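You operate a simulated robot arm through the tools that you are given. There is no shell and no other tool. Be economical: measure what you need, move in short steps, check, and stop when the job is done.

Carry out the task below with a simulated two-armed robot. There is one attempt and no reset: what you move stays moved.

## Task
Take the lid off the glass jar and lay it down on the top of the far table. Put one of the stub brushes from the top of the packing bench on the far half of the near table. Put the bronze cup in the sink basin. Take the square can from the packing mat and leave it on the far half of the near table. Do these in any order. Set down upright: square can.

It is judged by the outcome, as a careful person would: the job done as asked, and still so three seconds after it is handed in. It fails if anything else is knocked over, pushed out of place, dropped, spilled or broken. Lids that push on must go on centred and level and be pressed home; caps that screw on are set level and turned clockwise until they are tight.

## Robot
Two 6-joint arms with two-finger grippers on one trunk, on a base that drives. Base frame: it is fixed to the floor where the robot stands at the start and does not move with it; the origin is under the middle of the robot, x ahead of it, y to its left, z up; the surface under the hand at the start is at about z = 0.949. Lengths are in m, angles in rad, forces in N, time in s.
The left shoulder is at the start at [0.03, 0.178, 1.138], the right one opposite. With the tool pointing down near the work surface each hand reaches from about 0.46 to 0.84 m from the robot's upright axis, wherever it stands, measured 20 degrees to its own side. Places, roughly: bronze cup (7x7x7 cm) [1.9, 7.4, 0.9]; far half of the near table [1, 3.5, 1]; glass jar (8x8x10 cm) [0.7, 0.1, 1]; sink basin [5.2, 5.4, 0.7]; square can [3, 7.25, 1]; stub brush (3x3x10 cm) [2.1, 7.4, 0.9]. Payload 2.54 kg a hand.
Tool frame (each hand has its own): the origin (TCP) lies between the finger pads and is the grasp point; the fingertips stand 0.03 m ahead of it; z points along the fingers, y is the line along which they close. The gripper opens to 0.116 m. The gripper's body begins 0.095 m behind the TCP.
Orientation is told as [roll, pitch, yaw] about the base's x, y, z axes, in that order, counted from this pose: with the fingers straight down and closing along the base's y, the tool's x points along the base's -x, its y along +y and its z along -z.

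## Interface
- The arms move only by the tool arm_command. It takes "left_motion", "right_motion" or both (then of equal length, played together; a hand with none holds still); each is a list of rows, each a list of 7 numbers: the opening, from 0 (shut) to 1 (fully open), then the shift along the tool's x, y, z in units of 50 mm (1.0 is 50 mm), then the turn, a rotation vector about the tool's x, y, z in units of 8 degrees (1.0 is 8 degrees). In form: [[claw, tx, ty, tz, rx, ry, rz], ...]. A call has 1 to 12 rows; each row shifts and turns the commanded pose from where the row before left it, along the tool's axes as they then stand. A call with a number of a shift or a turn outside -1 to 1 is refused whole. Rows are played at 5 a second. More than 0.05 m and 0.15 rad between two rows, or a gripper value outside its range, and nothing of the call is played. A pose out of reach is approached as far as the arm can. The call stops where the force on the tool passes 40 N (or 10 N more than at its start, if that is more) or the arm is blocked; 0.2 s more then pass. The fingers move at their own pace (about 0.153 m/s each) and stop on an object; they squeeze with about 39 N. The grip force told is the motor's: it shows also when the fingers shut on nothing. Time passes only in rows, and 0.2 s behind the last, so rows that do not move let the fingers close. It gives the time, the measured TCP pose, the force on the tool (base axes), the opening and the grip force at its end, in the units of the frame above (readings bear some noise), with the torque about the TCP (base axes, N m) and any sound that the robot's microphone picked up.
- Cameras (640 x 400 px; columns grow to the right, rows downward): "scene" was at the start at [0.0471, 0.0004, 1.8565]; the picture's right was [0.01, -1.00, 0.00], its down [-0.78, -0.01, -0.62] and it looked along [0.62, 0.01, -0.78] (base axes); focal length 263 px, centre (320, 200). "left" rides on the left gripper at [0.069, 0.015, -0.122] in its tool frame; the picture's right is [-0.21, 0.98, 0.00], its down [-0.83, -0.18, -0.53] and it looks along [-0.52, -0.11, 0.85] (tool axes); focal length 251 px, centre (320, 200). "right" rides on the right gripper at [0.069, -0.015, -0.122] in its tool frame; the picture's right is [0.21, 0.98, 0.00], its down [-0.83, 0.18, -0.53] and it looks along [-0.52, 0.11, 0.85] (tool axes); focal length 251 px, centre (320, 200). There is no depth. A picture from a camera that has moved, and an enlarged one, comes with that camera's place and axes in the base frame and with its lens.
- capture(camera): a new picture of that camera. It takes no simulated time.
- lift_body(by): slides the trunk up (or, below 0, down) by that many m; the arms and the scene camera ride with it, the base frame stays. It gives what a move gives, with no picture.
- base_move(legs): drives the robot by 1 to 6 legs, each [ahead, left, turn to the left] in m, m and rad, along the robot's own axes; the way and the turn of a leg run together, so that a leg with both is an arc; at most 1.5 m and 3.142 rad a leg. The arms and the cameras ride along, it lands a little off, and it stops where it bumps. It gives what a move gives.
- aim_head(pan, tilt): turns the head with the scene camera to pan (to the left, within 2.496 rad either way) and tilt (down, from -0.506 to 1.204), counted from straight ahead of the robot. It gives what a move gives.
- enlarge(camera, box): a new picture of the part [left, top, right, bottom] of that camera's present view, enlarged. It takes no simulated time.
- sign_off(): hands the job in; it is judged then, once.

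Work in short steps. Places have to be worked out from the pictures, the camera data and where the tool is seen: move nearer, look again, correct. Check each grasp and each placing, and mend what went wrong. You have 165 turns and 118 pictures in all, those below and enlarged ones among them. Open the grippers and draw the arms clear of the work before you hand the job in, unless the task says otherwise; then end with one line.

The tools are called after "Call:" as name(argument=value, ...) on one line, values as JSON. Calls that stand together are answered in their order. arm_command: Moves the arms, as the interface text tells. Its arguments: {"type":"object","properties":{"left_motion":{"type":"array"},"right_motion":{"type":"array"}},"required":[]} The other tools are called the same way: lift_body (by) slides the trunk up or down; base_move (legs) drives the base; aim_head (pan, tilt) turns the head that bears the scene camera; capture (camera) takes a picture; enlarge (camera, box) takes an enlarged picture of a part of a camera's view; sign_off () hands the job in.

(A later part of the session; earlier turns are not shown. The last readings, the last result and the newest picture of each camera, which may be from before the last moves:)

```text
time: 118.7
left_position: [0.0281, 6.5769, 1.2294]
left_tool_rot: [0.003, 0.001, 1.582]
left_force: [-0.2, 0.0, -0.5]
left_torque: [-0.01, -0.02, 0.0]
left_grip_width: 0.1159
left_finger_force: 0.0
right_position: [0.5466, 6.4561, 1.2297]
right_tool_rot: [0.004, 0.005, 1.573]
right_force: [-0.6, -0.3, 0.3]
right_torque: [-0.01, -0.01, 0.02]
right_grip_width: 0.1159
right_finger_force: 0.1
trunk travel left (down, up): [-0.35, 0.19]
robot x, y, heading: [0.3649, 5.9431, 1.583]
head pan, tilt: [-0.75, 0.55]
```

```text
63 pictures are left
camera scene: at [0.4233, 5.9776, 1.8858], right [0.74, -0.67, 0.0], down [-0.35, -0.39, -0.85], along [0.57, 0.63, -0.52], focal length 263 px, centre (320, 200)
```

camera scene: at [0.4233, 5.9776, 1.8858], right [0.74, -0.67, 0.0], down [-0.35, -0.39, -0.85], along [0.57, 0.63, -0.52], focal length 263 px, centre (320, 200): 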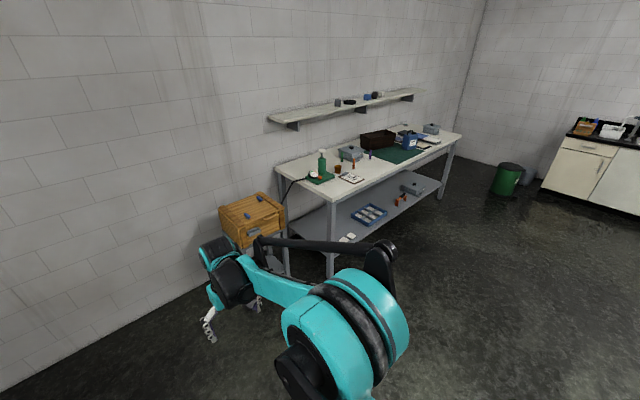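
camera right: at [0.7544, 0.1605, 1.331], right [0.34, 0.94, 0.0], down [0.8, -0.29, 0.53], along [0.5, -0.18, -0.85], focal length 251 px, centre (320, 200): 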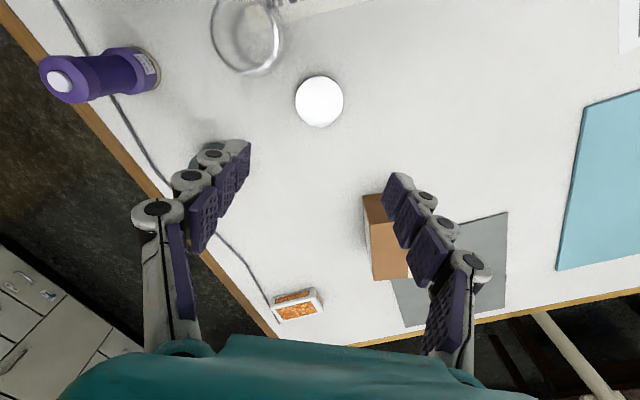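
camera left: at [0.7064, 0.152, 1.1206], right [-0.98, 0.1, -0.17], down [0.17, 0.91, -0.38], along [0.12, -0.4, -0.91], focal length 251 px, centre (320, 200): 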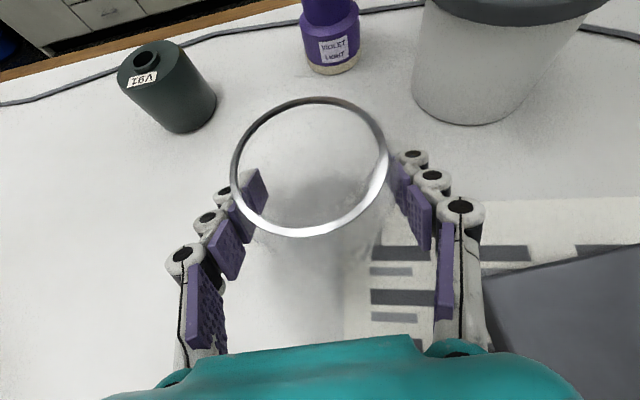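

The packing bench spans x≈1.5–3.4, front edge at y≈7.1. I drive to x≈2.25, y≈6.45 and look at the bench top.

Call:
base_move(legs=[[0, 0, -0.01], [0, -1.0, 0], [0.5, -0.88, 0]])

Call:
aim_head(pan=0, tilt=0.75)

Call:
capture(camera="scene")

```text
time: 129.0
left_position: [1.9112, 7.0783, 1.2295]
left_tool_rot: [0.003, 0.002, 1.574]
left_force: [0.0, -0.5, 0.3]
left_torque: [0.02, -0.04, 0.02]
left_grip_width: 0.116
left_finger_force: 0.1
right_position: [2.4292, 6.9536, 1.2298]
right_tool_rot: [0.005, 0.004, 1.564]
right_force: [0.3, 0.5, 0.0]
right_torque: [0.02, 0.0, 0.03]
right_grip_width: 0.1164
right_finger_force: 0.0
trunk travel left (down, up): [-0.35, 0.19]
robot x, y, heading: [2.2377, 6.4431, 1.573]
head pan, tilt: [-0.75, 0.55]
```

```text
time: 130.1
left_position: [1.9106, 7.0788, 1.2299]
left_tool_rot: [0.004, 0.002, 1.575]
left_force: [1.1, -0.1, -0.3]
left_torque: [-0.01, -0.02, 0.02]
left_grip_width: 0.116
left_finger_force: 0.2
right_position: [2.4291, 6.9541, 1.2304]
right_tool_rot: [0.004, 0.004, 1.562]
right_force: [0.0, 0.2, -1.3]
right_torque: [0.0, -0.01, 0.02]
right_grip_width: 0.1158
right_finger_force: 0.1
trunk travel left (down, up): [-0.35, 0.19]
robot x, y, heading: [2.2393, 6.439, 1.573]
head pan, tilt: [0.0, 0.75]
```

```text
62 pictures are left
camera scene: at [2.2391, 6.4932, 1.8684], right [1.0, 0.0, 0.0], down [0.0, -0.68, -0.73], along [0.0, 0.73, -0.68], focal length 263 px, centre (320, 200)
```

scene: 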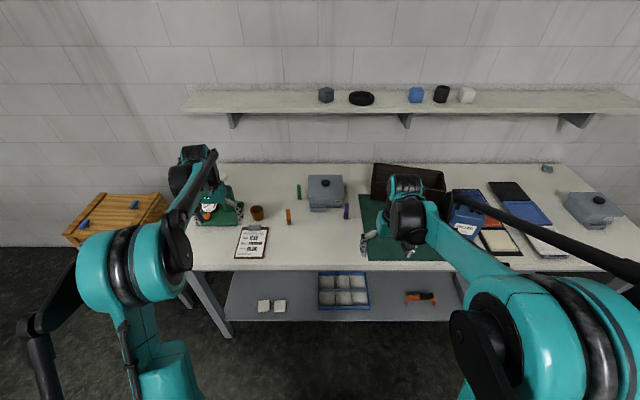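

Cup at (257,213), small upright stubs nearby, and the can around the green mat. Zoom both areas.

Call:
enlarge(camera="scene", box=[230, 160, 370, 250])

Call:
enlarge(camera="scene", box=[350, 150, 560, 280])

```text
4.44 times, centred on (300, 205) of scene
camera zoom: at [2.2391, 6.4932, 1.8684], right [1.0, 0.0, 0.0], down [0.0, -0.68, -0.73], along [0.0, 0.73, -0.68], focal length 1170 px, centre (409, 178)
```

zoom: 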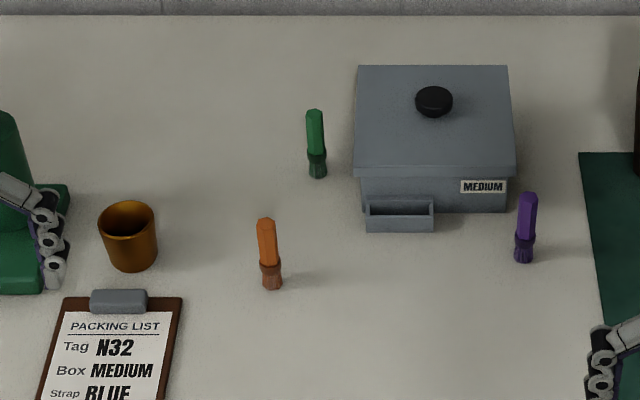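

```text
3.05 times, centred on (455, 215) of scene
camera zoom: at [2.2391, 6.4932, 1.8684], right [1.0, 0.0, 0.0], down [0.0, -0.68, -0.73], along [0.0, 0.73, -0.68], focal length 802 px, centre (-91, 154)
```

zoom: 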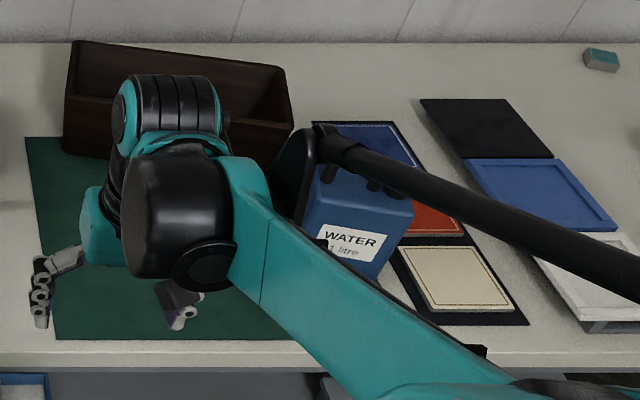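

Three upright stub brushes; I'll take the purple one ([2.37, 7.415]) with the left hand and the blue square can ([2.95, 7.31]) with the right, both from one stand at x≈2.57.

Call:
base_move(legs=[[0, -0.33, 0], [0.28, 0, 0]])

Call:
lift_body(by=-0.07)

Call:
capture(camera="left")

Call:
capture(camera="right")

Call:
capture(camera="scene")

```text
time: 133.8
left_position: [2.2431, 7.3625, 1.2286]
left_tool_rot: [0.001, 0.001, 1.57]
left_force: [-0.8, 0.4, -0.3]
left_torque: [-0.04, 0.03, -0.03]
left_grip_width: 0.116
left_finger_force: 0.1
right_position: [2.7618, 7.2353, 1.2303]
right_tool_rot: [0.006, 0.004, 1.561]
right_force: [0.0, 0.6, 0.2]
right_torque: [-0.02, 0.02, -0.03]
right_grip_width: 0.1159
right_finger_force: 0.0
trunk travel left (down, up): [-0.35, 0.19]
robot x, y, heading: [2.5662, 6.7237, 1.569]
head pan, tilt: [0.0, 0.75]
```

```text
time: 134.9
left_position: [2.2423, 7.3619, 1.1587]
left_tool_rot: [0.0, 0.002, 1.571]
left_force: [0.3, 0.0, 0.2]
left_torque: [-0.04, 0.03, 0.01]
left_grip_width: 0.116
left_finger_force: 0.0
right_position: [2.7628, 7.2339, 1.1599]
right_tool_rot: [0.005, 0.004, 1.562]
right_force: [0.2, 0.1, 0.3]
right_torque: [0.01, 0.01, -0.05]
right_grip_width: 0.116
right_finger_force: 0.0
trunk travel left (down, up): [-0.28, 0.26]
robot x, y, heading: [2.5696, 6.7221, 1.569]
head pan, tilt: [0.0, 0.75]
```

```text
59 pictures are left
camera left: at [2.2271, 7.2927, 1.28], right [-0.98, 0.21, 0.0], down [0.18, 0.83, 0.53], along [0.11, 0.52, -0.85], focal length 251 px, centre (320, 200)
```

left: 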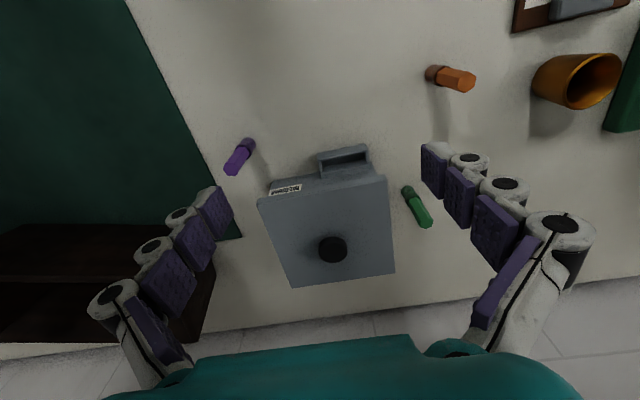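

```text
58 pictures are left
camera right: at [2.777, 7.1655, 1.2822], right [-0.98, -0.21, 0.01], down [-0.17, 0.83, 0.53], along [-0.11, 0.52, -0.85], focal length 251 px, centre (320, 200)
```

right: 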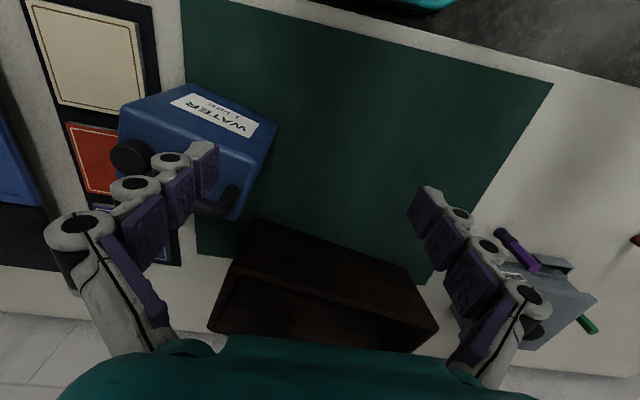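

```text
57 pictures are left
camera scene: at [2.5699, 6.7745, 1.7984], right [1.0, 0.0, 0.0], down [0.0, -0.68, -0.73], along [0.0, 0.73, -0.68], focal length 263 px, centre (320, 200)
```

scene: 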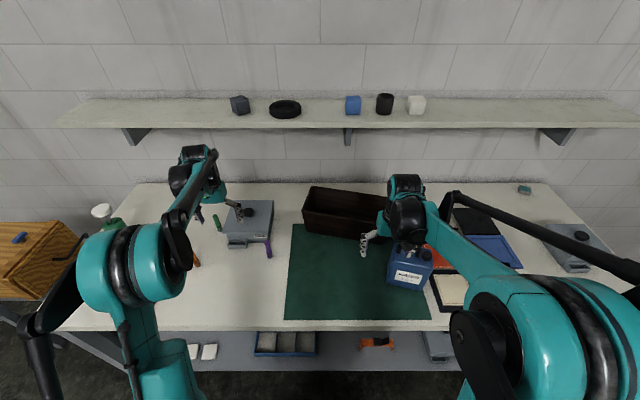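

Purple brush works out to [2.374, 7.411], top z≈0.97. The left hand moves above it, and the right moves to view the can.

Call:
arm_command(left_motion=[[0.7, -0.245, -0.66, 0.4, 0, 0, 0], [0.7, -0.245, -0.66, 0.4, 0, 0, 0], [0.7, -0.245, -0.66, 0.4, 0, 0, 0], [0.7, -0.245, -0.66, 0.4, 0, 0, 0], [0.7, 0, 0, 0, 0, 0, 0]], right_motion=[[1, 0, -0.7, -0.4, 0, 0, 0], [1, 0, -0.7, -0.4, 0, 0, 0], [1, 0, -0.7, -0.4, 0, 0, 0], [1, 0, -0.7, -0.4, 0, 0, 0], [1, 0, 0, 0, 0, 0, 0]])

Call:
capture(camera="left")

Call:
capture(camera="right")

Call:
enlarge(camera="scene", box=[360, 200, 500, 310])

```text
time: 136.1
left_position: [2.3743, 7.4093, 1.0784]
left_tool_rot: [0.001, 0.001, 1.571]
left_force: [0.3, -0.7, -0.7]
left_torque: [0.0, -0.01, 0.02]
left_grip_width: 0.0809
left_finger_force: 0.0
right_position: [2.9015, 7.2328, 1.2397]
right_tool_rot: [0.004, 0.004, 1.563]
right_force: [-0.3, -0.7, 1.0]
right_torque: [0.03, -0.04, 0.01]
right_grip_width: 0.1161
right_finger_force: 0.1
trunk travel left (down, up): [-0.28, 0.26]
robot x, y, heading: [2.5698, 6.7232, 1.572]
head pan, tilt: [0.0, 0.75]
```

```text
56 pictures are left
camera left: at [2.3577, 7.3413, 1.1995], right [-0.98, 0.21, 0.0], down [0.18, 0.83, 0.53], along [0.11, 0.52, -0.85], focal length 251 px, centre (320, 200)
```

left: 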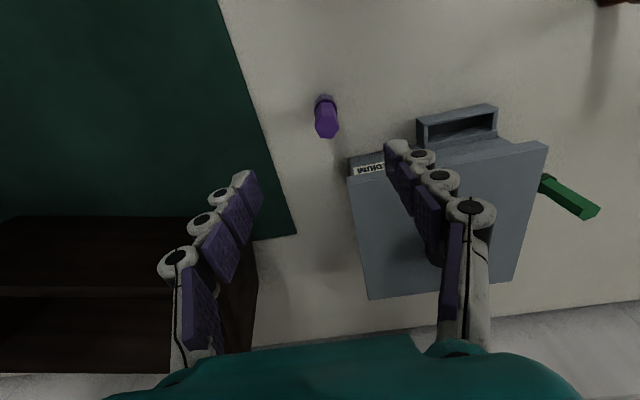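

```text
55 pictures are left
camera right: at [2.9167, 7.1646, 1.3625], right [-0.98, -0.21, 0.01], down [-0.17, 0.83, 0.53], along [-0.11, 0.52, -0.85], focal length 251 px, centre (320, 200)
```

right: 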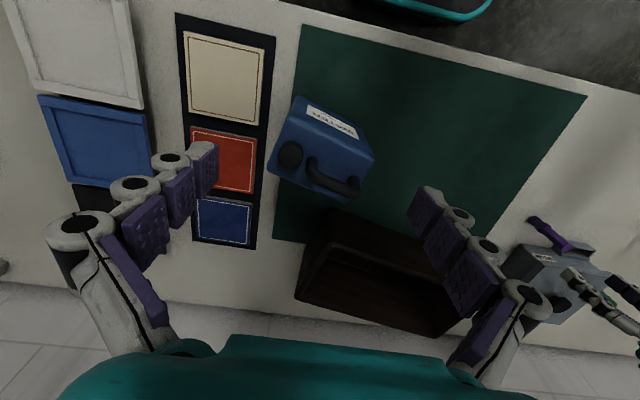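

```text
3.64 times, centred on (430, 255) of scene
camera zoom: at [2.5679, 6.7735, 1.7984], right [1.0, 0.0, 0.0], down [0.0, -0.68, -0.73], along [0.0, 0.73, -0.68], focal length 957 px, centre (-80, 0)
```

zoom: 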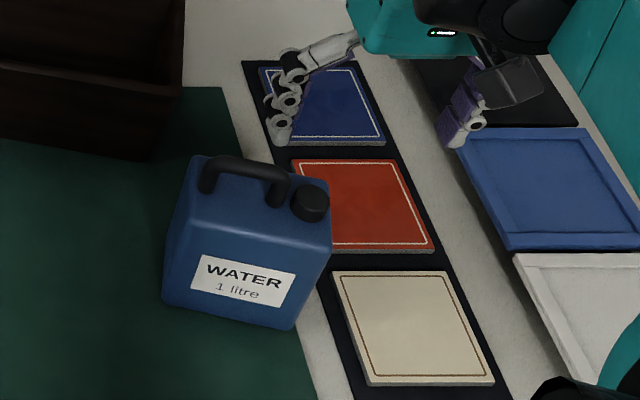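

Brush refined to [2.365, 7.403]; can centred near [2.889, 7.314], about 12.5 × 8 cm, turned ~-11°. The left hand descends and grips the brush; the right wrist turns to straddle the can's narrow depth.

Call:
arm_command(left_motion=[[0.7, 0.12, 0.18, 0, 0, 0, 0], [0.7, 0, 0, 0.72, 0, 0, 0], [0.7, 0, 0, 0.72, 0, 0, 0], [0.7, 0, 0, 0.72, 0, 0, 0], [0.7, 0, 0, 0.71, 0, 0, 0], [0.7, 0, 0, 0, 0, 0, 0], [0.4, 0, 0, 0, 0, 0, 0], [0.05, 0, 0, 0, 0, 0, 0], [0.05, 0, 0, 0, 0, 0, 0], [0.05, 0, 0, 0, 0, 0, 0], [0.05, 0, 0, 0, 0, 0, 0], [0.05, 0, 0, 0, 0, 0, 0]], right_motion=[[1, 0, 0, 0, 0, 0, -1], [1, 0, 0, 0, 0, 0, -1], [1, 0, 0, 0, 0, 0, -1], [1, 0, 0, 0, 0, 0, -1], [1, 0, 0, 0, 0, 0, -1], [1, 0, 0, 0, 0, 0, -1], [1, 0, 0, 0, 0, 0, -1], [1, 0, 0, 0, 0, 0, -1], [1, 0, 0, 0, 0, 0, -1], [1, 0, 0, 0, 0, 0, -0.9], [1, -0.28, -0.77, 0, 0, 0, 0], [1, -0.28, -0.77, 0, 0, 0, 0]])

Call:
capture(camera="left")

Call:
capture(camera="right")

```text
time: 138.7
left_position: [2.3661, 7.4039, 0.9338]
left_tool_rot: [0.003, 0.003, 1.571]
left_force: [-1.0, -0.8, 0.2]
left_torque: [0.03, 0.0, 0.0]
left_grip_width: 0.0213
left_finger_force: 38.9
right_position: [2.8899, 7.3128, 1.2386]
right_tool_rot: [0.005, -0.005, 2.946]
right_force: [0.1, 0.0, -0.7]
right_torque: [0.0, 0.02, 0.0]
right_grip_width: 0.116
right_finger_force: 0.1
trunk travel left (down, up): [-0.28, 0.26]
robot x, y, heading: [2.5715, 6.724, 1.567]
head pan, tilt: [0.0, 0.75]
```

```text
53 pictures are left
camera left: at [2.3499, 7.335, 1.0542], right [-0.98, 0.21, 0.0], down [0.18, 0.83, 0.53], along [0.11, 0.52, -0.85], focal length 251 px, centre (320, 200)
```

left: 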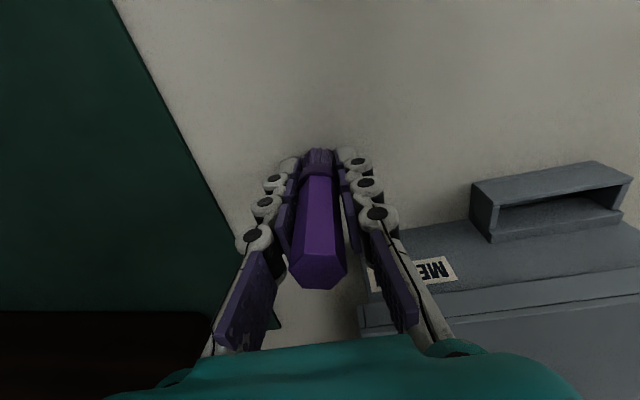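

```text
52 pictures are left
camera right: at [2.9618, 7.3158, 1.3603], right [0.02, -1.0, 0.0], down [-0.84, -0.01, 0.54], along [-0.54, -0.01, -0.84], focal length 251 px, centre (320, 200)
```

right: 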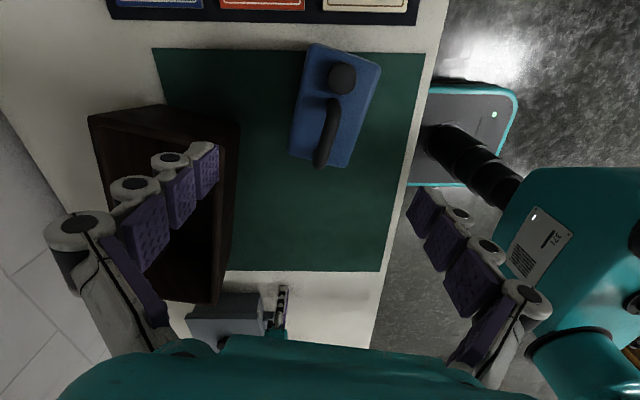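

Brush held. Left lifts 12 cm; right re-centres to [2.883, 7.302] and descends to just above the can.

Call:
arm_command(left_motion=[[0.05, 0, 0, -0.6, 0, 0, 0], [0.05, 0, 0, -0.6, 0, 0, 0], [0.05, 0, 0, -0.6, 0, 0, 0], [0.05, 0, 0, -0.6, 0, 0, 0], [0.05, 0, 0, 0, 0, 0, 0]], right_motion=[[1, -0.09, 0.24, 0, 0, 0, 0.26], [1, 0, 0, 0.8, 0, 0, 0], [1, 0, 0, 0.8, 0, 0, 0], [1, 0, 0, 0.8, 0, 0, 0], [1, 0, 0, 0.7, 0, 0, 0]])

Call:
capture(camera="right")

Call:
enlarge(camera="scene", box=[340, 190, 480, 310])

```text
time: 139.9
left_position: [2.3658, 7.4047, 1.0556]
left_tool_rot: [0.004, 0.003, 1.57]
left_force: [0.3, -0.6, -1.9]
left_torque: [-0.01, 0.01, 0.06]
left_grip_width: 0.0208
left_finger_force: 39.2
right_position: [2.8815, 7.3042, 1.0827]
right_tool_rot: [0.008, -0.003, 2.908]
right_force: [0.1, 0.2, -0.6]
right_torque: [0.0, 0.03, 0.03]
right_grip_width: 0.1159
right_finger_force: 0.0
trunk travel left (down, up): [-0.28, 0.26]
robot x, y, heading: [2.5707, 6.7216, 1.569]
head pan, tilt: [0.0, 0.75]
```

```text
51 pictures are left
camera right: at [2.9538, 7.3028, 1.2043], right [-0.02, -1.0, 0.01], down [-0.84, 0.02, 0.54], along [-0.54, 0.01, -0.84], focal length 251 px, centre (320, 200)
```

right: 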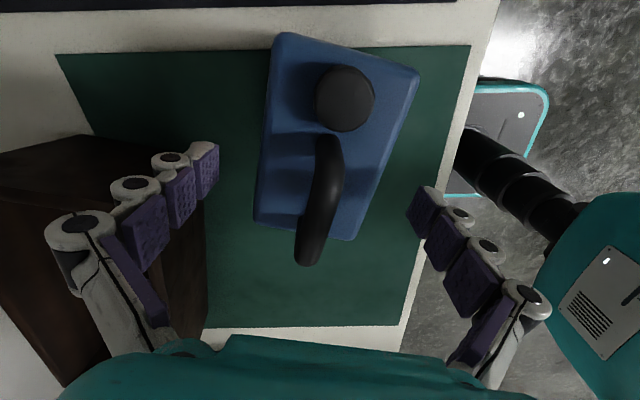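

```text
3.33 times, centred on (410, 250) of scene
camera zoom: at [2.5702, 6.7762, 1.7982], right [1.0, 0.0, 0.0], down [0.0, -0.68, -0.73], along [0.0, 0.73, -0.68], focal length 877 px, centre (20, 33)
```

zoom: 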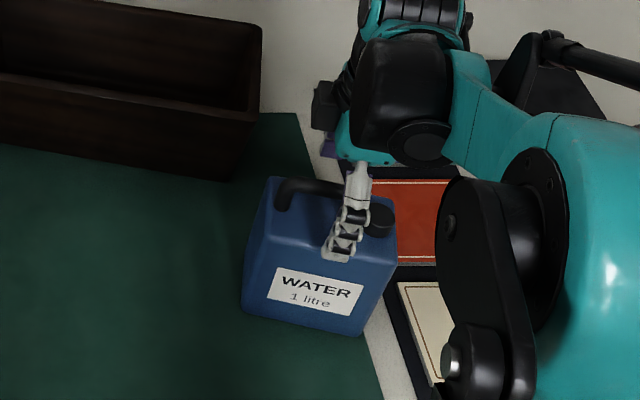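

Aligned over the can. Descend 9 cm and grip.

Call:
arm_command(right_motion=[[1, -0.1, 0, 0, 0, 0, 0], [1, 0, 0, 0.62, 0, 0, 0], [1, 0, 0, 0.62, 0, 0, 0], [1, 0, 0, 0.6, 0, 0, 0], [1, 0, 0, 0, 0, 0, 0], [0.8, 0, 0, 0, 0, 0, 0], [0.5, 0, 0, 0, 0, 0, 0], [0.5, 0, 0, 0, 0, 0, 0]])

Call:
capture(camera="right")

```text
time: 140.9
left_position: [2.3659, 7.402, 1.0555]
left_tool_rot: [0.003, 0.0, 1.572]
left_force: [-0.2, 0.7, -0.8]
left_torque: [-0.01, 0.02, -0.03]
left_grip_width: 0.0212
left_finger_force: 38.5
right_position: [2.8755, 7.3034, 1.0075]
right_tool_rot: [0.005, -0.006, 2.906]
right_force: [-2.5, -6.7, 22.1]
right_torque: [0.79, 0.27, 0.13]
right_grip_width: 0.116
right_finger_force: 0.0
trunk travel left (down, up): [-0.28, 0.26]
robot x, y, heading: [2.5713, 6.7209, 1.571]
head pan, tilt: [0.0, 0.75]
stopped in row 4 (right hand): the force on the tool passed its limit at 116 N (the readings are from after the stop); the commanded pose is now the measured one
```

```text
49 pictures are left
camera right: at [2.9478, 7.3016, 1.1276], right [-0.02, -1.0, 0.0], down [-0.84, 0.02, 0.54], along [-0.54, 0.01, -0.84], focal length 251 px, centre (320, 200)
```

right: 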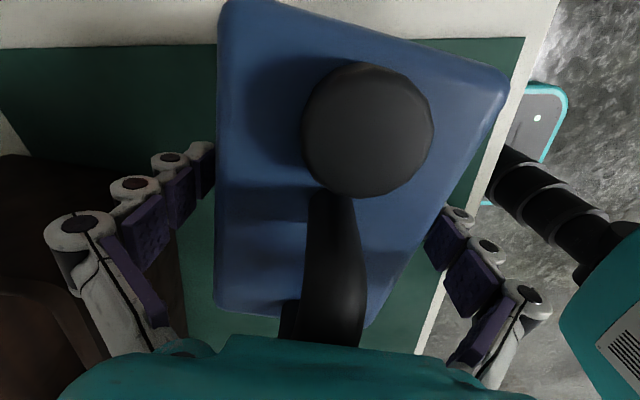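

The palm met the handle top (z≈1.10), so the fingers are deep enough. I back up 5 mm and close.

Call:
arm_command(right_motion=[[1, 0, 0, -0.1, 0, 0, 0], [0.9, 0, 0, 0, 0, 0, 0], [0.7, 0, 0, 0, 0, 0, 0], [0.5, 0, 0, 0, 0, 0, 0], [0.5, 0, 0, 0, 0, 0, 0]])

Call:
capture(camera="right")

```text
time: 142.1
left_position: [2.3662, 7.4025, 1.0561]
left_tool_rot: [0.001, 0.001, 1.572]
left_force: [-0.3, 0.3, -0.5]
left_torque: [-0.01, -0.03, 0.0]
left_grip_width: 0.0208
left_finger_force: 39.0
right_position: [2.8771, 7.3042, 1.0091]
right_tool_rot: [0.006, -0.009, 2.904]
right_force: [-1.1, -4.1, 6.1]
right_torque: [-0.9, 0.05, -0.47]
right_grip_width: 0.0848
right_finger_force: 39.2
trunk travel left (down, up): [-0.28, 0.26]
robot x, y, heading: [2.5726, 6.7217, 1.57]
head pan, tilt: [0.0, 0.75]
```

```text
48 pictures are left
camera right: at [2.9484, 7.3025, 1.131], right [-0.02, -1.0, 0.0], down [-0.84, 0.02, 0.54], along [-0.54, 0.01, -0.84], focal length 251 px, centre (320, 200)
```

right: 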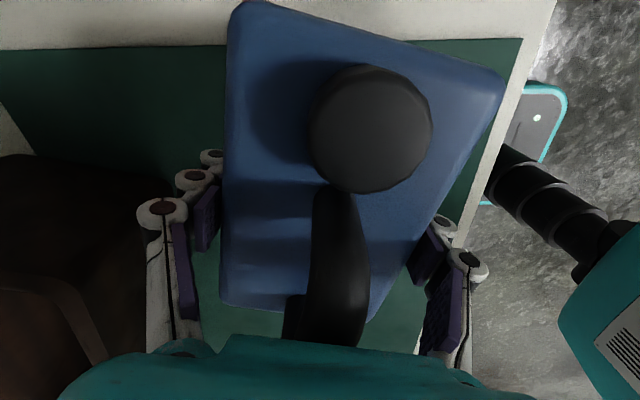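

Gripped at 85 mm. I lift slowly 2 cm and then more, checking.

Call:
arm_command(right_motion=[[0.5, 0, 0, -0.2, 0, 0, 0], [0.5, 0, 0, -0.2, 0, 0, 0], [0.5, 0, 0, -0.4, 0, 0, 0], [0.5, 0, 0, -0.6, 0, 0, 0], [0.5, 0, 0, -0.6, 0, 0, 0], [0.5, 0, 0, 0, 0, 0, 0]])

Call:
capture(camera="scene")

```text
time: 143.5
left_position: [2.367, 7.4043, 1.0541]
left_tool_rot: [0.004, 0.003, 1.572]
left_force: [0.0, -0.2, 0.5]
left_torque: [-0.02, 0.01, 0.01]
left_grip_width: 0.0213
left_finger_force: 39.0
right_position: [2.8789, 7.307, 1.1085]
right_tool_rot: [0.007, -0.008, 2.906]
right_force: [0.1, -0.5, -12.0]
right_torque: [0.0, 0.09, 0.01]
right_grip_width: 0.0843
right_finger_force: 39.1
trunk travel left (down, up): [-0.28, 0.26]
robot x, y, heading: [2.5677, 6.7232, 1.571]
head pan, tilt: [0.0, 0.75]
```

```text
47 pictures are left
camera scene: at [2.571, 6.7764, 1.7982], right [1.0, 0.0, 0.0], down [0.0, -0.68, -0.73], along [0.0, 0.73, -0.68], focal length 263 px, centre (320, 200)
```

scene: 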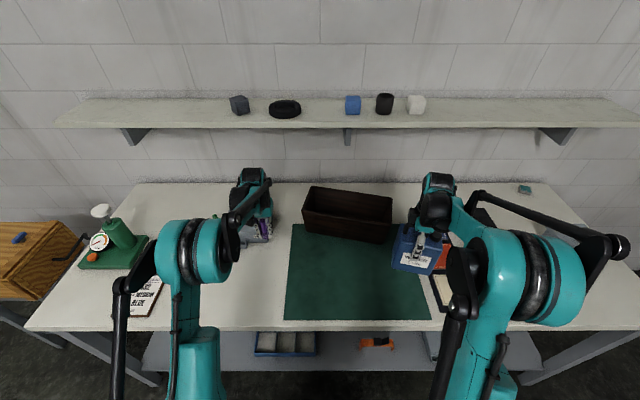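

Can is held (12 N, level). I raise the trunk, back out, and turn to face -x beside the near table.

Call:
lift_body(by=0.12)

Call:
base_move(legs=[[-0.8, 0, 0], [0, 0, 1.571]])

Call:
aim_head(pan=0.5, tilt=0.4)

Call:
capture(camera="scene")

```text
time: 145.0
left_position: [2.3679, 7.405, 1.1745]
left_tool_rot: [0.003, 0.004, 1.57]
left_force: [0.2, -0.4, -0.7]
left_torque: [0.0, 0.01, -0.05]
left_grip_width: 0.0216
left_finger_force: 39.0
right_position: [2.8776, 7.3059, 1.2267]
right_tool_rot: [0.008, -0.007, 2.907]
right_force: [-0.2, -0.8, -11.0]
right_torque: [0.0, 0.13, 0.0]
right_grip_width: 0.0845
right_finger_force: 39.2
trunk travel left (down, up): [-0.4, 0.14]
robot x, y, heading: [2.5674, 6.7249, 1.569]
head pan, tilt: [0.0, 0.75]
```

```text
time: 153.1
left_position: [1.883, 5.7248, 1.173]
left_tool_rot: [0.004, 0.003, 3.14]
left_force: [-0.4, 0.5, -0.8]
left_torque: [0.01, -0.03, 0.02]
left_grip_width: 0.021
left_finger_force: 39.0
right_position: [1.9836, 6.2351, 1.2284]
right_tool_rot: [0.006, -0.008, -1.809]
right_force: [0.5, 0.4, -12.3]
right_torque: [-0.11, 0.02, -0.01]
right_grip_width: 0.0844
right_finger_force: 39.4
trunk travel left (down, up): [-0.4, 0.14]
robot x, y, heading: [2.5646, 5.9255, 3.132]
head pan, tilt: [0.0, 0.75]
```

```text
time: 154.0
left_position: [1.8829, 5.7246, 1.1744]
left_tool_rot: [0.003, 0.003, 3.14]
left_force: [-0.1, 0.3, -0.4]
left_torque: [0.01, -0.01, 0.02]
left_grip_width: 0.0209
left_finger_force: 39.6
right_position: [1.9825, 6.2342, 1.2285]
right_tool_rot: [0.006, -0.008, -1.809]
right_force: [0.4, -0.2, -10.3]
right_torque: [-0.13, 0.01, -0.03]
right_grip_width: 0.0842
right_finger_force: 38.3
trunk travel left (down, up): [-0.4, 0.14]
robot x, y, heading: [2.5673, 5.9203, 3.135]
head pan, tilt: [0.499, 0.4]
```

```text
46 pictures are left
camera scene: at [2.5142, 5.8805, 1.9493], right [-0.48, 0.88, 0.0], down [0.34, 0.18, -0.92], along [-0.81, -0.44, -0.39], focal length 263 px, centre (320, 200)
```

scene: 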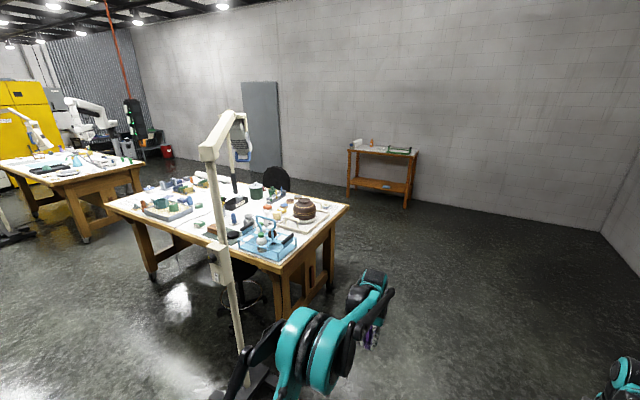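

A lamp pole (~[1.66, 4.87]) and a stool (~[1.37, 4.4]) stand on this side; I back 0.35 m for clearance, strafe to y≈3.35 and look at the near table's far half.

Call:
base_move(legs=[[-0.35, 0, 0], [0, 1.3, 0], [0, 1.27, 0]])

Call:
aim_head(pan=0, tilt=0.5)

Call:
capture(camera="scene")

```text
time: 168.5
left_position: [2.232, 3.1484, 1.1741]
left_tool_rot: [0.005, 0.004, 3.133]
left_force: [0.1, 0.5, -0.1]
left_torque: [-0.02, -0.05, 0.0]
left_grip_width: 0.0212
left_finger_force: 38.6
right_position: [2.3329, 3.6569, 1.2278]
right_tool_rot: [0.004, -0.007, -1.813]
right_force: [0.1, -0.3, -11.4]
right_torque: [-0.13, 0.05, 0.05]
right_grip_width: 0.0844
right_finger_force: 39.5
trunk travel left (down, up): [-0.4, 0.14]
robot x, y, heading: [2.9144, 3.3454, 3.131]
head pan, tilt: [0.499, 0.4]
```

```text
time: 169.4
left_position: [2.2302, 3.1467, 1.1734]
left_tool_rot: [0.002, 0.003, 3.133]
left_force: [-0.1, 0.2, -0.4]
left_torque: [-0.01, 0.0, -0.03]
left_grip_width: 0.021
left_finger_force: 39.2
right_position: [2.3333, 3.6576, 1.2275]
right_tool_rot: [0.005, -0.008, -1.813]
right_force: [0.0, 0.0, -13.0]
right_torque: [-0.11, 0.05, -0.03]
right_grip_width: 0.0844
right_finger_force: 39.1
trunk travel left (down, up): [-0.4, 0.14]
robot x, y, heading: [2.916, 3.3414, 3.134]
head pan, tilt: [0.0, 0.499]
```

```text
45 pictures are left
camera scene: at [2.8542, 3.3446, 1.9402], right [0.01, 1.0, 0.0], down [0.48, 0.0, -0.88], along [-0.88, 0.01, -0.48], focal length 263 px, centre (320, 200)
```

scene: 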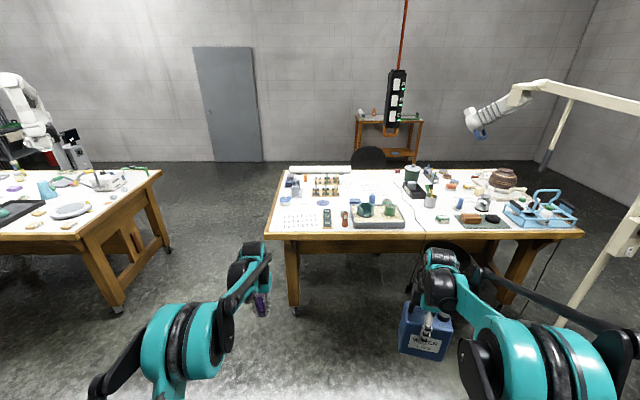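

The near table spans y≈3.0–5.05; a hoist hook hangs near [1.4, 3.74, 1.55]. Zoom in on its left (far) half for free space.

Call:
enlarge(camera="scene", box=[255, 155, 455, 250])

```text
3.20 times, centred on (355, 202) of scene
camera zoom: at [2.8542, 3.3446, 1.9402], right [0.01, 1.0, 0.0], down [0.48, 0.0, -0.88], along [-0.88, 0.01, -0.48], focal length 842 px, centre (208, 192)
```

zoom: 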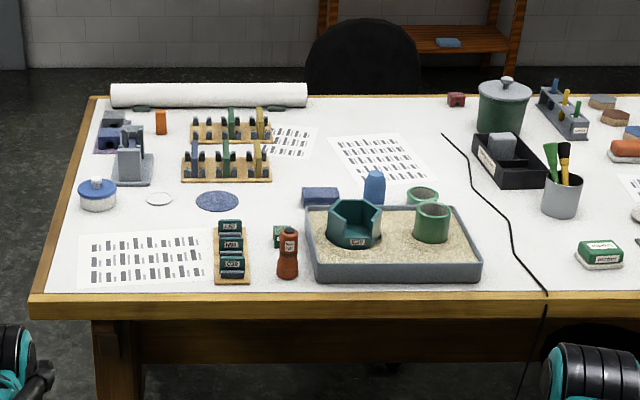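

Free spots in the far half: can at about [1.08, 3.515] (long side along x), brush at about [1.178, 3.2]. First I turn the can's long side toward x and shift it inward, still away from the table.

Call:
arm_command(right_motion=[[0.5, 0, 0, 0, 0, 0, 1], [0.5, 0, 0, 0, 0, 0, 1], [0.5, 0, 0, 0, 0, 0, 1], [0.5, 0, 0, 0, 0, 0, 1], [0.5, 0, 0, 0, 0, 0, 1], [0.5, 0, 0, 0, 0, 0, 1], [0.5, 0, 0, 0, 0, 0, 1], [0.5, 0, 0, 0, 0, 0, 1], [0.5, 0, 0, 0, 0, 0, 1], [0.5, 0, 0, 0, 0, 0, 0.57], [0.5, 0, 0.9, 0, 0, 0, 0], [0.5, 0, 0.9, 0, 0, 0, 0]])

Call:
base_move(legs=[[0.6, 0, 0]])

Call:
capture(camera="scene")

```text
time: 172.0
left_position: [2.2319, 3.145, 1.1744]
left_tool_rot: [0.002, 0.001, 3.134]
left_force: [0.5, -0.2, -0.2]
left_torque: [-0.02, 0.02, -0.01]
left_grip_width: 0.0211
left_finger_force: 38.8
right_position: [2.3325, 3.5655, 1.2286]
right_tool_rot: [0.004, 0.004, 3.133]
right_force: [-0.2, -0.3, -11.3]
right_torque: [0.03, 0.11, 0.0]
right_grip_width: 0.0844
right_finger_force: 39.3
trunk travel left (down, up): [-0.4, 0.14]
robot x, y, heading: [2.9169, 3.3416, 3.126]
head pan, tilt: [0.0, 0.499]
```

```text
time: 175.4
left_position: [1.6303, 3.1522, 1.1739]
left_tool_rot: [0.003, 0.003, 3.132]
left_force: [-0.8, 0.2, 0.4]
left_torque: [0.02, -0.04, -0.01]
left_grip_width: 0.0213
left_finger_force: 39.3
right_position: [1.7309, 3.5719, 1.2292]
right_tool_rot: [0.006, 0.004, 3.133]
right_force: [0.0, 0.5, -12.5]
right_torque: [0.0, 0.11, 0.0]
right_grip_width: 0.0845
right_finger_force: 39.4
trunk travel left (down, up): [-0.4, 0.14]
robot x, y, heading: [2.3149, 3.349, 3.138]
head pan, tilt: [0.0, 0.499]
```

```text
43 pictures are left
camera scene: at [2.2526, 3.3488, 1.9402], right [0.01, 1.0, 0.0], down [0.48, 0.0, -0.88], along [-0.88, 0.01, -0.48], focal length 263 px, centre (320, 200)
```

scene: 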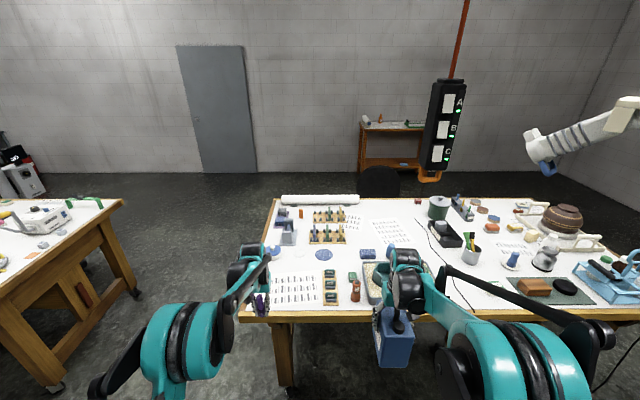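

The hook is confirmed at [1.42, 3.74, 1.57]. To keep the right elbow away from it I shift the base 0.15 m toward -y, then advance to x≈1.81.

Call:
base_move(legs=[[0, 0.15, 0], [0.5, 0, 0]])

Call:
aim_head(pan=0, tilt=0.8)

Call:
capture(camera="scene")

Call:
capture(camera="right")

Call:
capture(camera="left")

```text
time: 179.3
left_position: [1.1289, 3.0096, 1.1743]
left_tool_rot: [0.004, 0.003, 3.13]
left_force: [0.2, 1.5, -1.1]
left_torque: [-0.03, 0.0, 0.0]
left_grip_width: 0.0211
left_finger_force: 38.9
right_position: [1.2322, 3.4287, 1.2291]
right_tool_rot: [0.006, 0.005, 3.13]
right_force: [-0.5, 0.7, -11.6]
right_torque: [0.0, 0.13, 0.0]
right_grip_width: 0.0843
right_finger_force: 39.0
trunk travel left (down, up): [-0.4, 0.14]
robot x, y, heading: [1.8112, 3.2017, 3.132]
head pan, tilt: [0.0, 0.499]
```

```text
time: 180.1
left_position: [1.1291, 3.0092, 1.1747]
left_tool_rot: [0.003, 0.002, 3.129]
left_force: [-0.1, 0.0, 0.2]
left_torque: [0.0, 0.0, 0.03]
left_grip_width: 0.021
left_finger_force: 38.7
right_position: [1.2308, 3.4291, 1.2286]
right_tool_rot: [0.007, 0.006, 3.129]
right_force: [-0.4, 0.4, -12.0]
right_torque: [0.0, 0.09, -0.02]
right_grip_width: 0.0844
right_finger_force: 38.8
trunk travel left (down, up): [-0.4, 0.14]
robot x, y, heading: [1.8156, 3.2008, 3.127]
head pan, tilt: [0.0, 0.799]
```

```text
42 pictures are left
camera scene: at [1.7621, 3.2036, 1.9143], right [0.01, 1.0, 0.0], down [0.72, -0.01, -0.7], along [-0.7, 0.01, -0.72], focal length 263 px, centre (320, 200)
```

scene: 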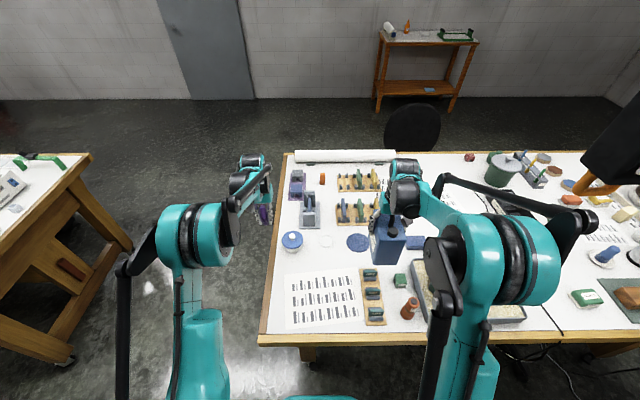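

```text
41 pictures are left
camera right: at [1.3, 3.4441, 1.3508], right [0.2, -0.98, 0.01], down [-0.83, -0.17, 0.53], along [-0.52, -0.11, -0.85], focal length 251 px, centre (320, 200)
```

right: 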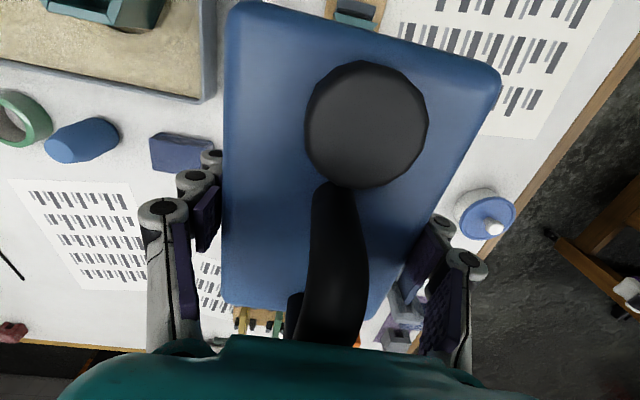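

```text
40 pictures are left
camera left: at [1.196, 2.9934, 1.2951], right [-0.23, -0.97, 0.0], down [-0.83, 0.19, 0.53], along [-0.52, 0.12, -0.85], focal length 251 px, centre (320, 200)
```

left: 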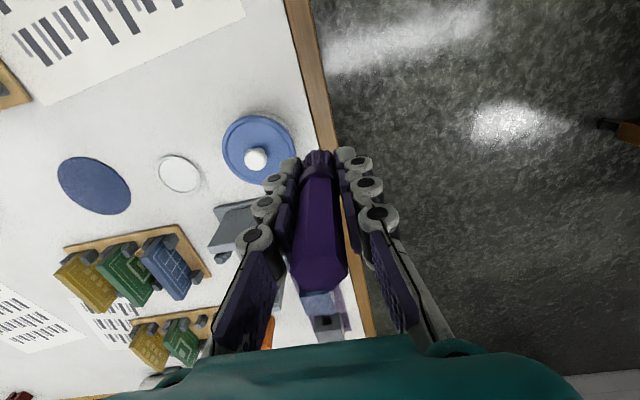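

Free rectangle for the can: x 1.02–1.20, y 3.43–3.585; brush spot [1.167, 3.19]. I move both hands above their spots and lower partway.

Call:
arm_command(left_motion=[[0.05, 0.19, -0.9, 0, 0, 0, 0], [0.05, 0.19, -0.9, 0, 0, 0, 0], [0.05, 0.19, -0.9, 0, 0, 0, 0], [0.05, 0.19, -0.9, 0, 0, 0, 0], [0.05, 0, 0, 0.7, 0, 0, 0], [0.05, 0, 0, 0.7, 0, 0, 0], [0.05, 0, 0, 0.7, 0, 0, 0], [0.05, 0, 0, 0.5, 0, 0, 0], [0.05, 0, 0, 0, 0, 0, 0]], right_motion=[[0.5, -0.63, -0.395, 0, 0, 0, 0], [0.5, -0.63, -0.395, 0, 0, 0, 0], [0.5, -0.63, -0.395, 0, 0, 0, 0], [0.5, -0.63, -0.395, 0, 0, 0, 0], [0.5, 0, 0, 0.6, 0, 0, 0], [0.5, 0, 0, 0.6, 0, 0, 0], [0.5, 0, 0, 0.6, 0, 0, 0], [0.5, 0, 0, 0.5, 0, 0, 0], [0.5, 0, 0, 0, 0, 0, 0]])

Call:
capture(camera="right")

Call:
enlarge(camera="scene", box=[270, 180, 450, 300])

Call:
capture(camera="left")

```text
time: 182.1
left_position: [1.1688, 3.1887, 1.0441]
left_tool_rot: [0.003, 0.002, 3.13]
left_force: [0.5, 0.4, -0.3]
left_torque: [0.01, 0.05, -0.02]
left_grip_width: 0.0212
left_finger_force: 38.8
right_position: [1.1063, 3.5095, 1.1109]
right_tool_rot: [0.008, 0.006, 3.129]
right_force: [0.2, 0.1, -11.1]
right_torque: [-0.03, 0.13, 0.01]
right_grip_width: 0.0844
right_finger_force: 38.9
trunk travel left (down, up): [-0.4, 0.14]
robot x, y, heading: [1.8116, 3.2001, 3.129]
head pan, tilt: [0.0, 0.799]
```

```text
39 pictures are left
camera right: at [1.1763, 3.5242, 1.234], right [0.2, -0.98, 0.01], down [-0.83, -0.17, 0.53], along [-0.52, -0.12, -0.85], focal length 251 px, centre (320, 200)
```

right: 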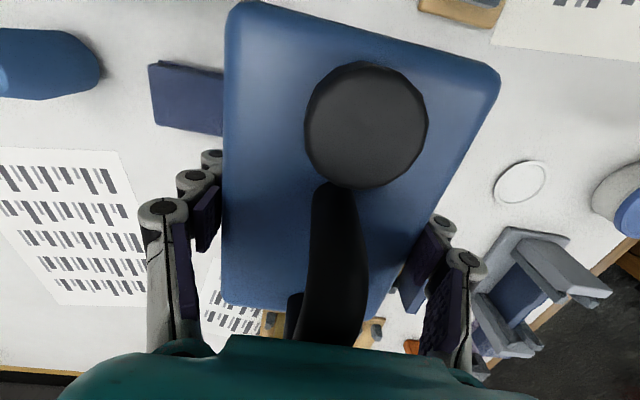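

```text
3.33 times, centred on (360, 240) of scene
camera zoom: at [1.7627, 3.2043, 1.9144], right [0.01, 1.0, 0.0], down [0.72, -0.01, -0.7], along [-0.7, 0.01, -0.72], focal length 877 px, centre (187, 67)
```

zoom: 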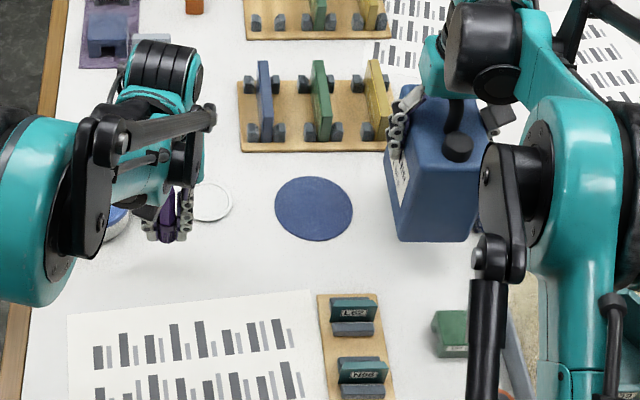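

```text
37 pictures are left
camera left: at [1.2361, 3.1726, 1.1648], right [-0.23, -0.97, 0.0], down [-0.82, 0.19, 0.53], along [-0.52, 0.12, -0.85], focal length 251 px, centre (320, 200)
```

left: 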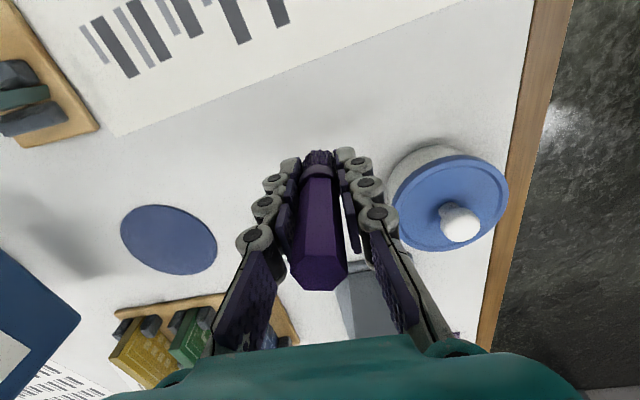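

Both spots look right. I nudge the can 1 cm for margin and lower both close to contact.

Call:
arm_command(left_motion=[[0.05, 0, 0, 0.3, 0, 0, 0], [0.05, 0, 0, 0.25, 0, 0, 0], [0.05, 0, 0, 0.06, 0, 0, 0], [0.05, 0, 0, 0.06, 0, 0, 0], [0.05, 0, 0, 0, 0, 0, 0]], right_motion=[[0.5, 0.24, 0.16, 0, 0, 0, 0], [0.5, 0, 0, 0.3, 0, 0, 0], [0.5, 0, 0, 0.2, 0, 0, 0], [0.5, 0, 0, 0.06, 0, 0, 0], [0.5, 0, 0, 0, 0, 0, 0]])

```text
time: 183.3
left_position: [1.1685, 3.1892, 1.0111]
left_tool_rot: [0.003, 0.004, 3.127]
left_force: [0.1, 0.9, -0.2]
left_torque: [0.03, -0.02, 0.02]
left_grip_width: 0.0212
left_finger_force: 39.0
right_position: [1.1169, 3.5002, 1.0851]
right_tool_rot: [0.005, 0.004, 3.128]
right_force: [0.4, 0.1, -12.0]
right_torque: [-0.03, 0.13, -0.02]
right_grip_width: 0.0845
right_finger_force: 38.7
trunk travel left (down, up): [-0.4, 0.14]
robot x, y, heading: [1.8129, 3.2041, 3.126]
head pan, tilt: [0.0, 0.799]
```

No contact yet; lower in 2.5 mm steps.

Call:
arm_command(left_motion=[[0.05, 0, 0, 0.05, 0, 0, 0], [0.05, 0, 0, 0.05, 0, 0, 0], [0.05, 0, 0, 0.03, 0, 0, 0], [0.05, 0, 0, 0, 0, 0, 0]], right_motion=[[0.5, 0, 0, 0.06, 0, 0, 0], [0.5, 0, 0, 0.06, 0, 0, 0], [0.5, 0, 0, 0.06, 0, 0, 0], [0.5, 0, 0, 0, 0, 0, 0]])

```text
time: 184.3
left_position: [1.1701, 3.189, 1.0048]
left_tool_rot: [0.005, 0.003, 3.129]
left_force: [-0.1, 0.6, -0.3]
left_torque: [0.01, 0.06, -0.01]
left_grip_width: 0.0211
left_finger_force: 38.7
right_position: [1.1187, 3.501, 1.0753]
right_tool_rot: [0.008, 0.006, 3.129]
right_force: [-0.1, 0.5, -12.8]
right_torque: [0.06, 0.08, -0.01]
right_grip_width: 0.0844
right_finger_force: 38.7
trunk travel left (down, up): [-0.4, 0.14]
robot x, y, heading: [1.8104, 3.2068, 3.128]
head pan, tilt: [0.0, 0.799]
```

Call:
arm_command(left_motion=[[0.05, 0, 0, 0.05, 0, 0, 0], [0.05, 0, 0, 0.04, 0, 0, 0], [0.05, 0, 0, 0, 0, 0, 0]], right_motion=[[0.5, 0, 0, 0.05, 0, 0, 0], [0.5, 0, 0, 0.04, 0, 0, 0], [0.5, 0, 0, 0, 0, 0, 0]])

```text
time: 185.1
left_position: [1.1685, 3.189, 0.9996]
left_tool_rot: [0.003, 0.005, 3.13]
left_force: [0.2, -0.5, -0.5]
left_torque: [0.01, 0.01, 0.01]
left_grip_width: 0.0213
left_finger_force: 38.9
right_position: [1.1182, 3.4992, 1.0707]
right_tool_rot: [0.007, 0.005, 3.13]
right_force: [0.0, 0.2, -12.0]
right_torque: [-0.02, 0.1, 0.0]
right_grip_width: 0.084
right_finger_force: 39.3
trunk travel left (down, up): [-0.4, 0.14]
robot x, y, heading: [1.8122, 3.2023, 3.124]
head pan, tilt: [0.0, 0.799]
```

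Call:
arm_command(left_motion=[[0.05, 0, 0, 0.05, 0, 0, 0], [0.05, 0, 0, 0.05, 0, 0, 0], [0.05, 0, 0, 0.03, 0, 0, 0], [0.05, 0, 0, 0, 0, 0, 0]], right_motion=[[0.5, 0, 0, 0.05, 0, 0, 0], [0.5, 0, 0, 0.05, 0, 0, 0], [0.5, 0, 0, 0.03, 0, 0, 0], [0.5, 0, 0, 0, 0, 0, 0]])

Call:
enlarge(camera="scene", box=[270, 180, 450, 300])

```text
time: 186.1
left_position: [1.1685, 3.1877, 0.9925]
left_tool_rot: [0.004, 0.003, 3.129]
left_force: [0.5, -0.2, -0.6]
left_torque: [0.06, 0.01, -0.01]
left_grip_width: 0.0212
left_finger_force: 39.7
right_position: [1.119, 3.5005, 1.0646]
right_tool_rot: [0.007, 0.005, 3.129]
right_force: [-0.1, -0.7, -11.8]
right_torque: [-0.01, 0.08, 0.01]
right_grip_width: 0.0842
right_finger_force: 38.9
trunk travel left (down, up): [-0.4, 0.14]
robot x, y, heading: [1.8104, 3.1971, 3.133]
head pan, tilt: [0.0, 0.799]
```

```text
3.33 times, centred on (360, 240) of scene
camera zoom: at [1.7617, 3.2039, 1.9143], right [0.01, 1.0, 0.0], down [0.72, -0.01, -0.7], along [-0.7, 0.01, -0.72], focal length 877 px, centre (187, 67)
```

zoom: 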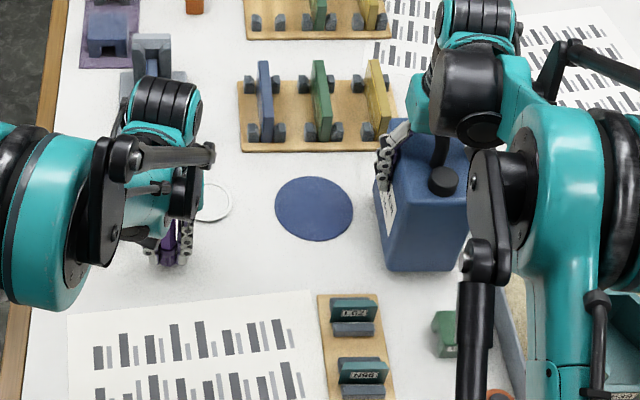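

Position good: the can stands clear of all neighbours. Continue down.

Call:
arm_command(left_motion=[[0.05, 0, 0, 0.05, 0, 0, 0], [0.05, 0, 0, 0.05, 0, 0, 0], [0.05, 0, 0, 0.04, 0, 0, 0], [0.05, 0, 0, 0, 0, 0, 0]], right_motion=[[0.5, 0, 0, 0.05, 0, 0, 0], [0.5, 0, 0, 0.05, 0, 0, 0], [0.5, 0, 0, 0.04, 0, 0, 0], [0.5, 0, 0, 0, 0, 0, 0]])

```text
time: 187.1
left_position: [1.1694, 3.1887, 0.987]
left_tool_rot: [0.004, 0.004, 3.129]
left_force: [0.0, -0.4, 0.8]
left_torque: [0.03, 0.0, 0.0]
left_grip_width: 0.0212
left_finger_force: 39.2
right_position: [1.1188, 3.4999, 1.0575]
right_tool_rot: [0.008, 0.006, 3.131]
right_force: [0.5, 0.9, -12.7]
right_torque: [0.01, 0.12, 0.01]
right_grip_width: 0.0843
right_finger_force: 38.5
trunk travel left (down, up): [-0.4, 0.14]
robot x, y, heading: [1.8133, 3.202, 3.13]
head pan, tilt: [0.0, 0.799]
```

Call:
arm_command(left_motion=[[0.05, 0, 0, 0.05, 0, 0, 0], [0.05, 0, 0, 0.04, 0, 0, 0], [0.05, 0, 0, 0, 0, 0, 0]], right_motion=[[0.5, 0, 0, 0.05, 0, 0, 0], [0.5, 0, 0, 0.05, 0, 0, 0], [0.5, 0, 0, 0, 0, 0, 0]])

```text
time: 187.9
left_position: [1.1697, 3.187, 0.9831]
left_tool_rot: [0.002, -0.001, 3.128]
left_force: [-1.3, -0.8, 7.8]
left_torque: [0.01, -0.01, 0.01]
left_grip_width: 0.0211
left_finger_force: 38.9
right_position: [1.119, 3.5008, 1.0555]
right_tool_rot: [0.007, 0.003, 3.13]
right_force: [-12.3, 4.0, 23.7]
right_torque: [0.18, 0.31, 0.01]
right_grip_width: 0.0851
right_finger_force: 39.4
trunk travel left (down, up): [-0.4, 0.14]
robot x, y, heading: [1.8132, 3.2009, 3.13]
head pan, tilt: [0.0, 0.799]
```

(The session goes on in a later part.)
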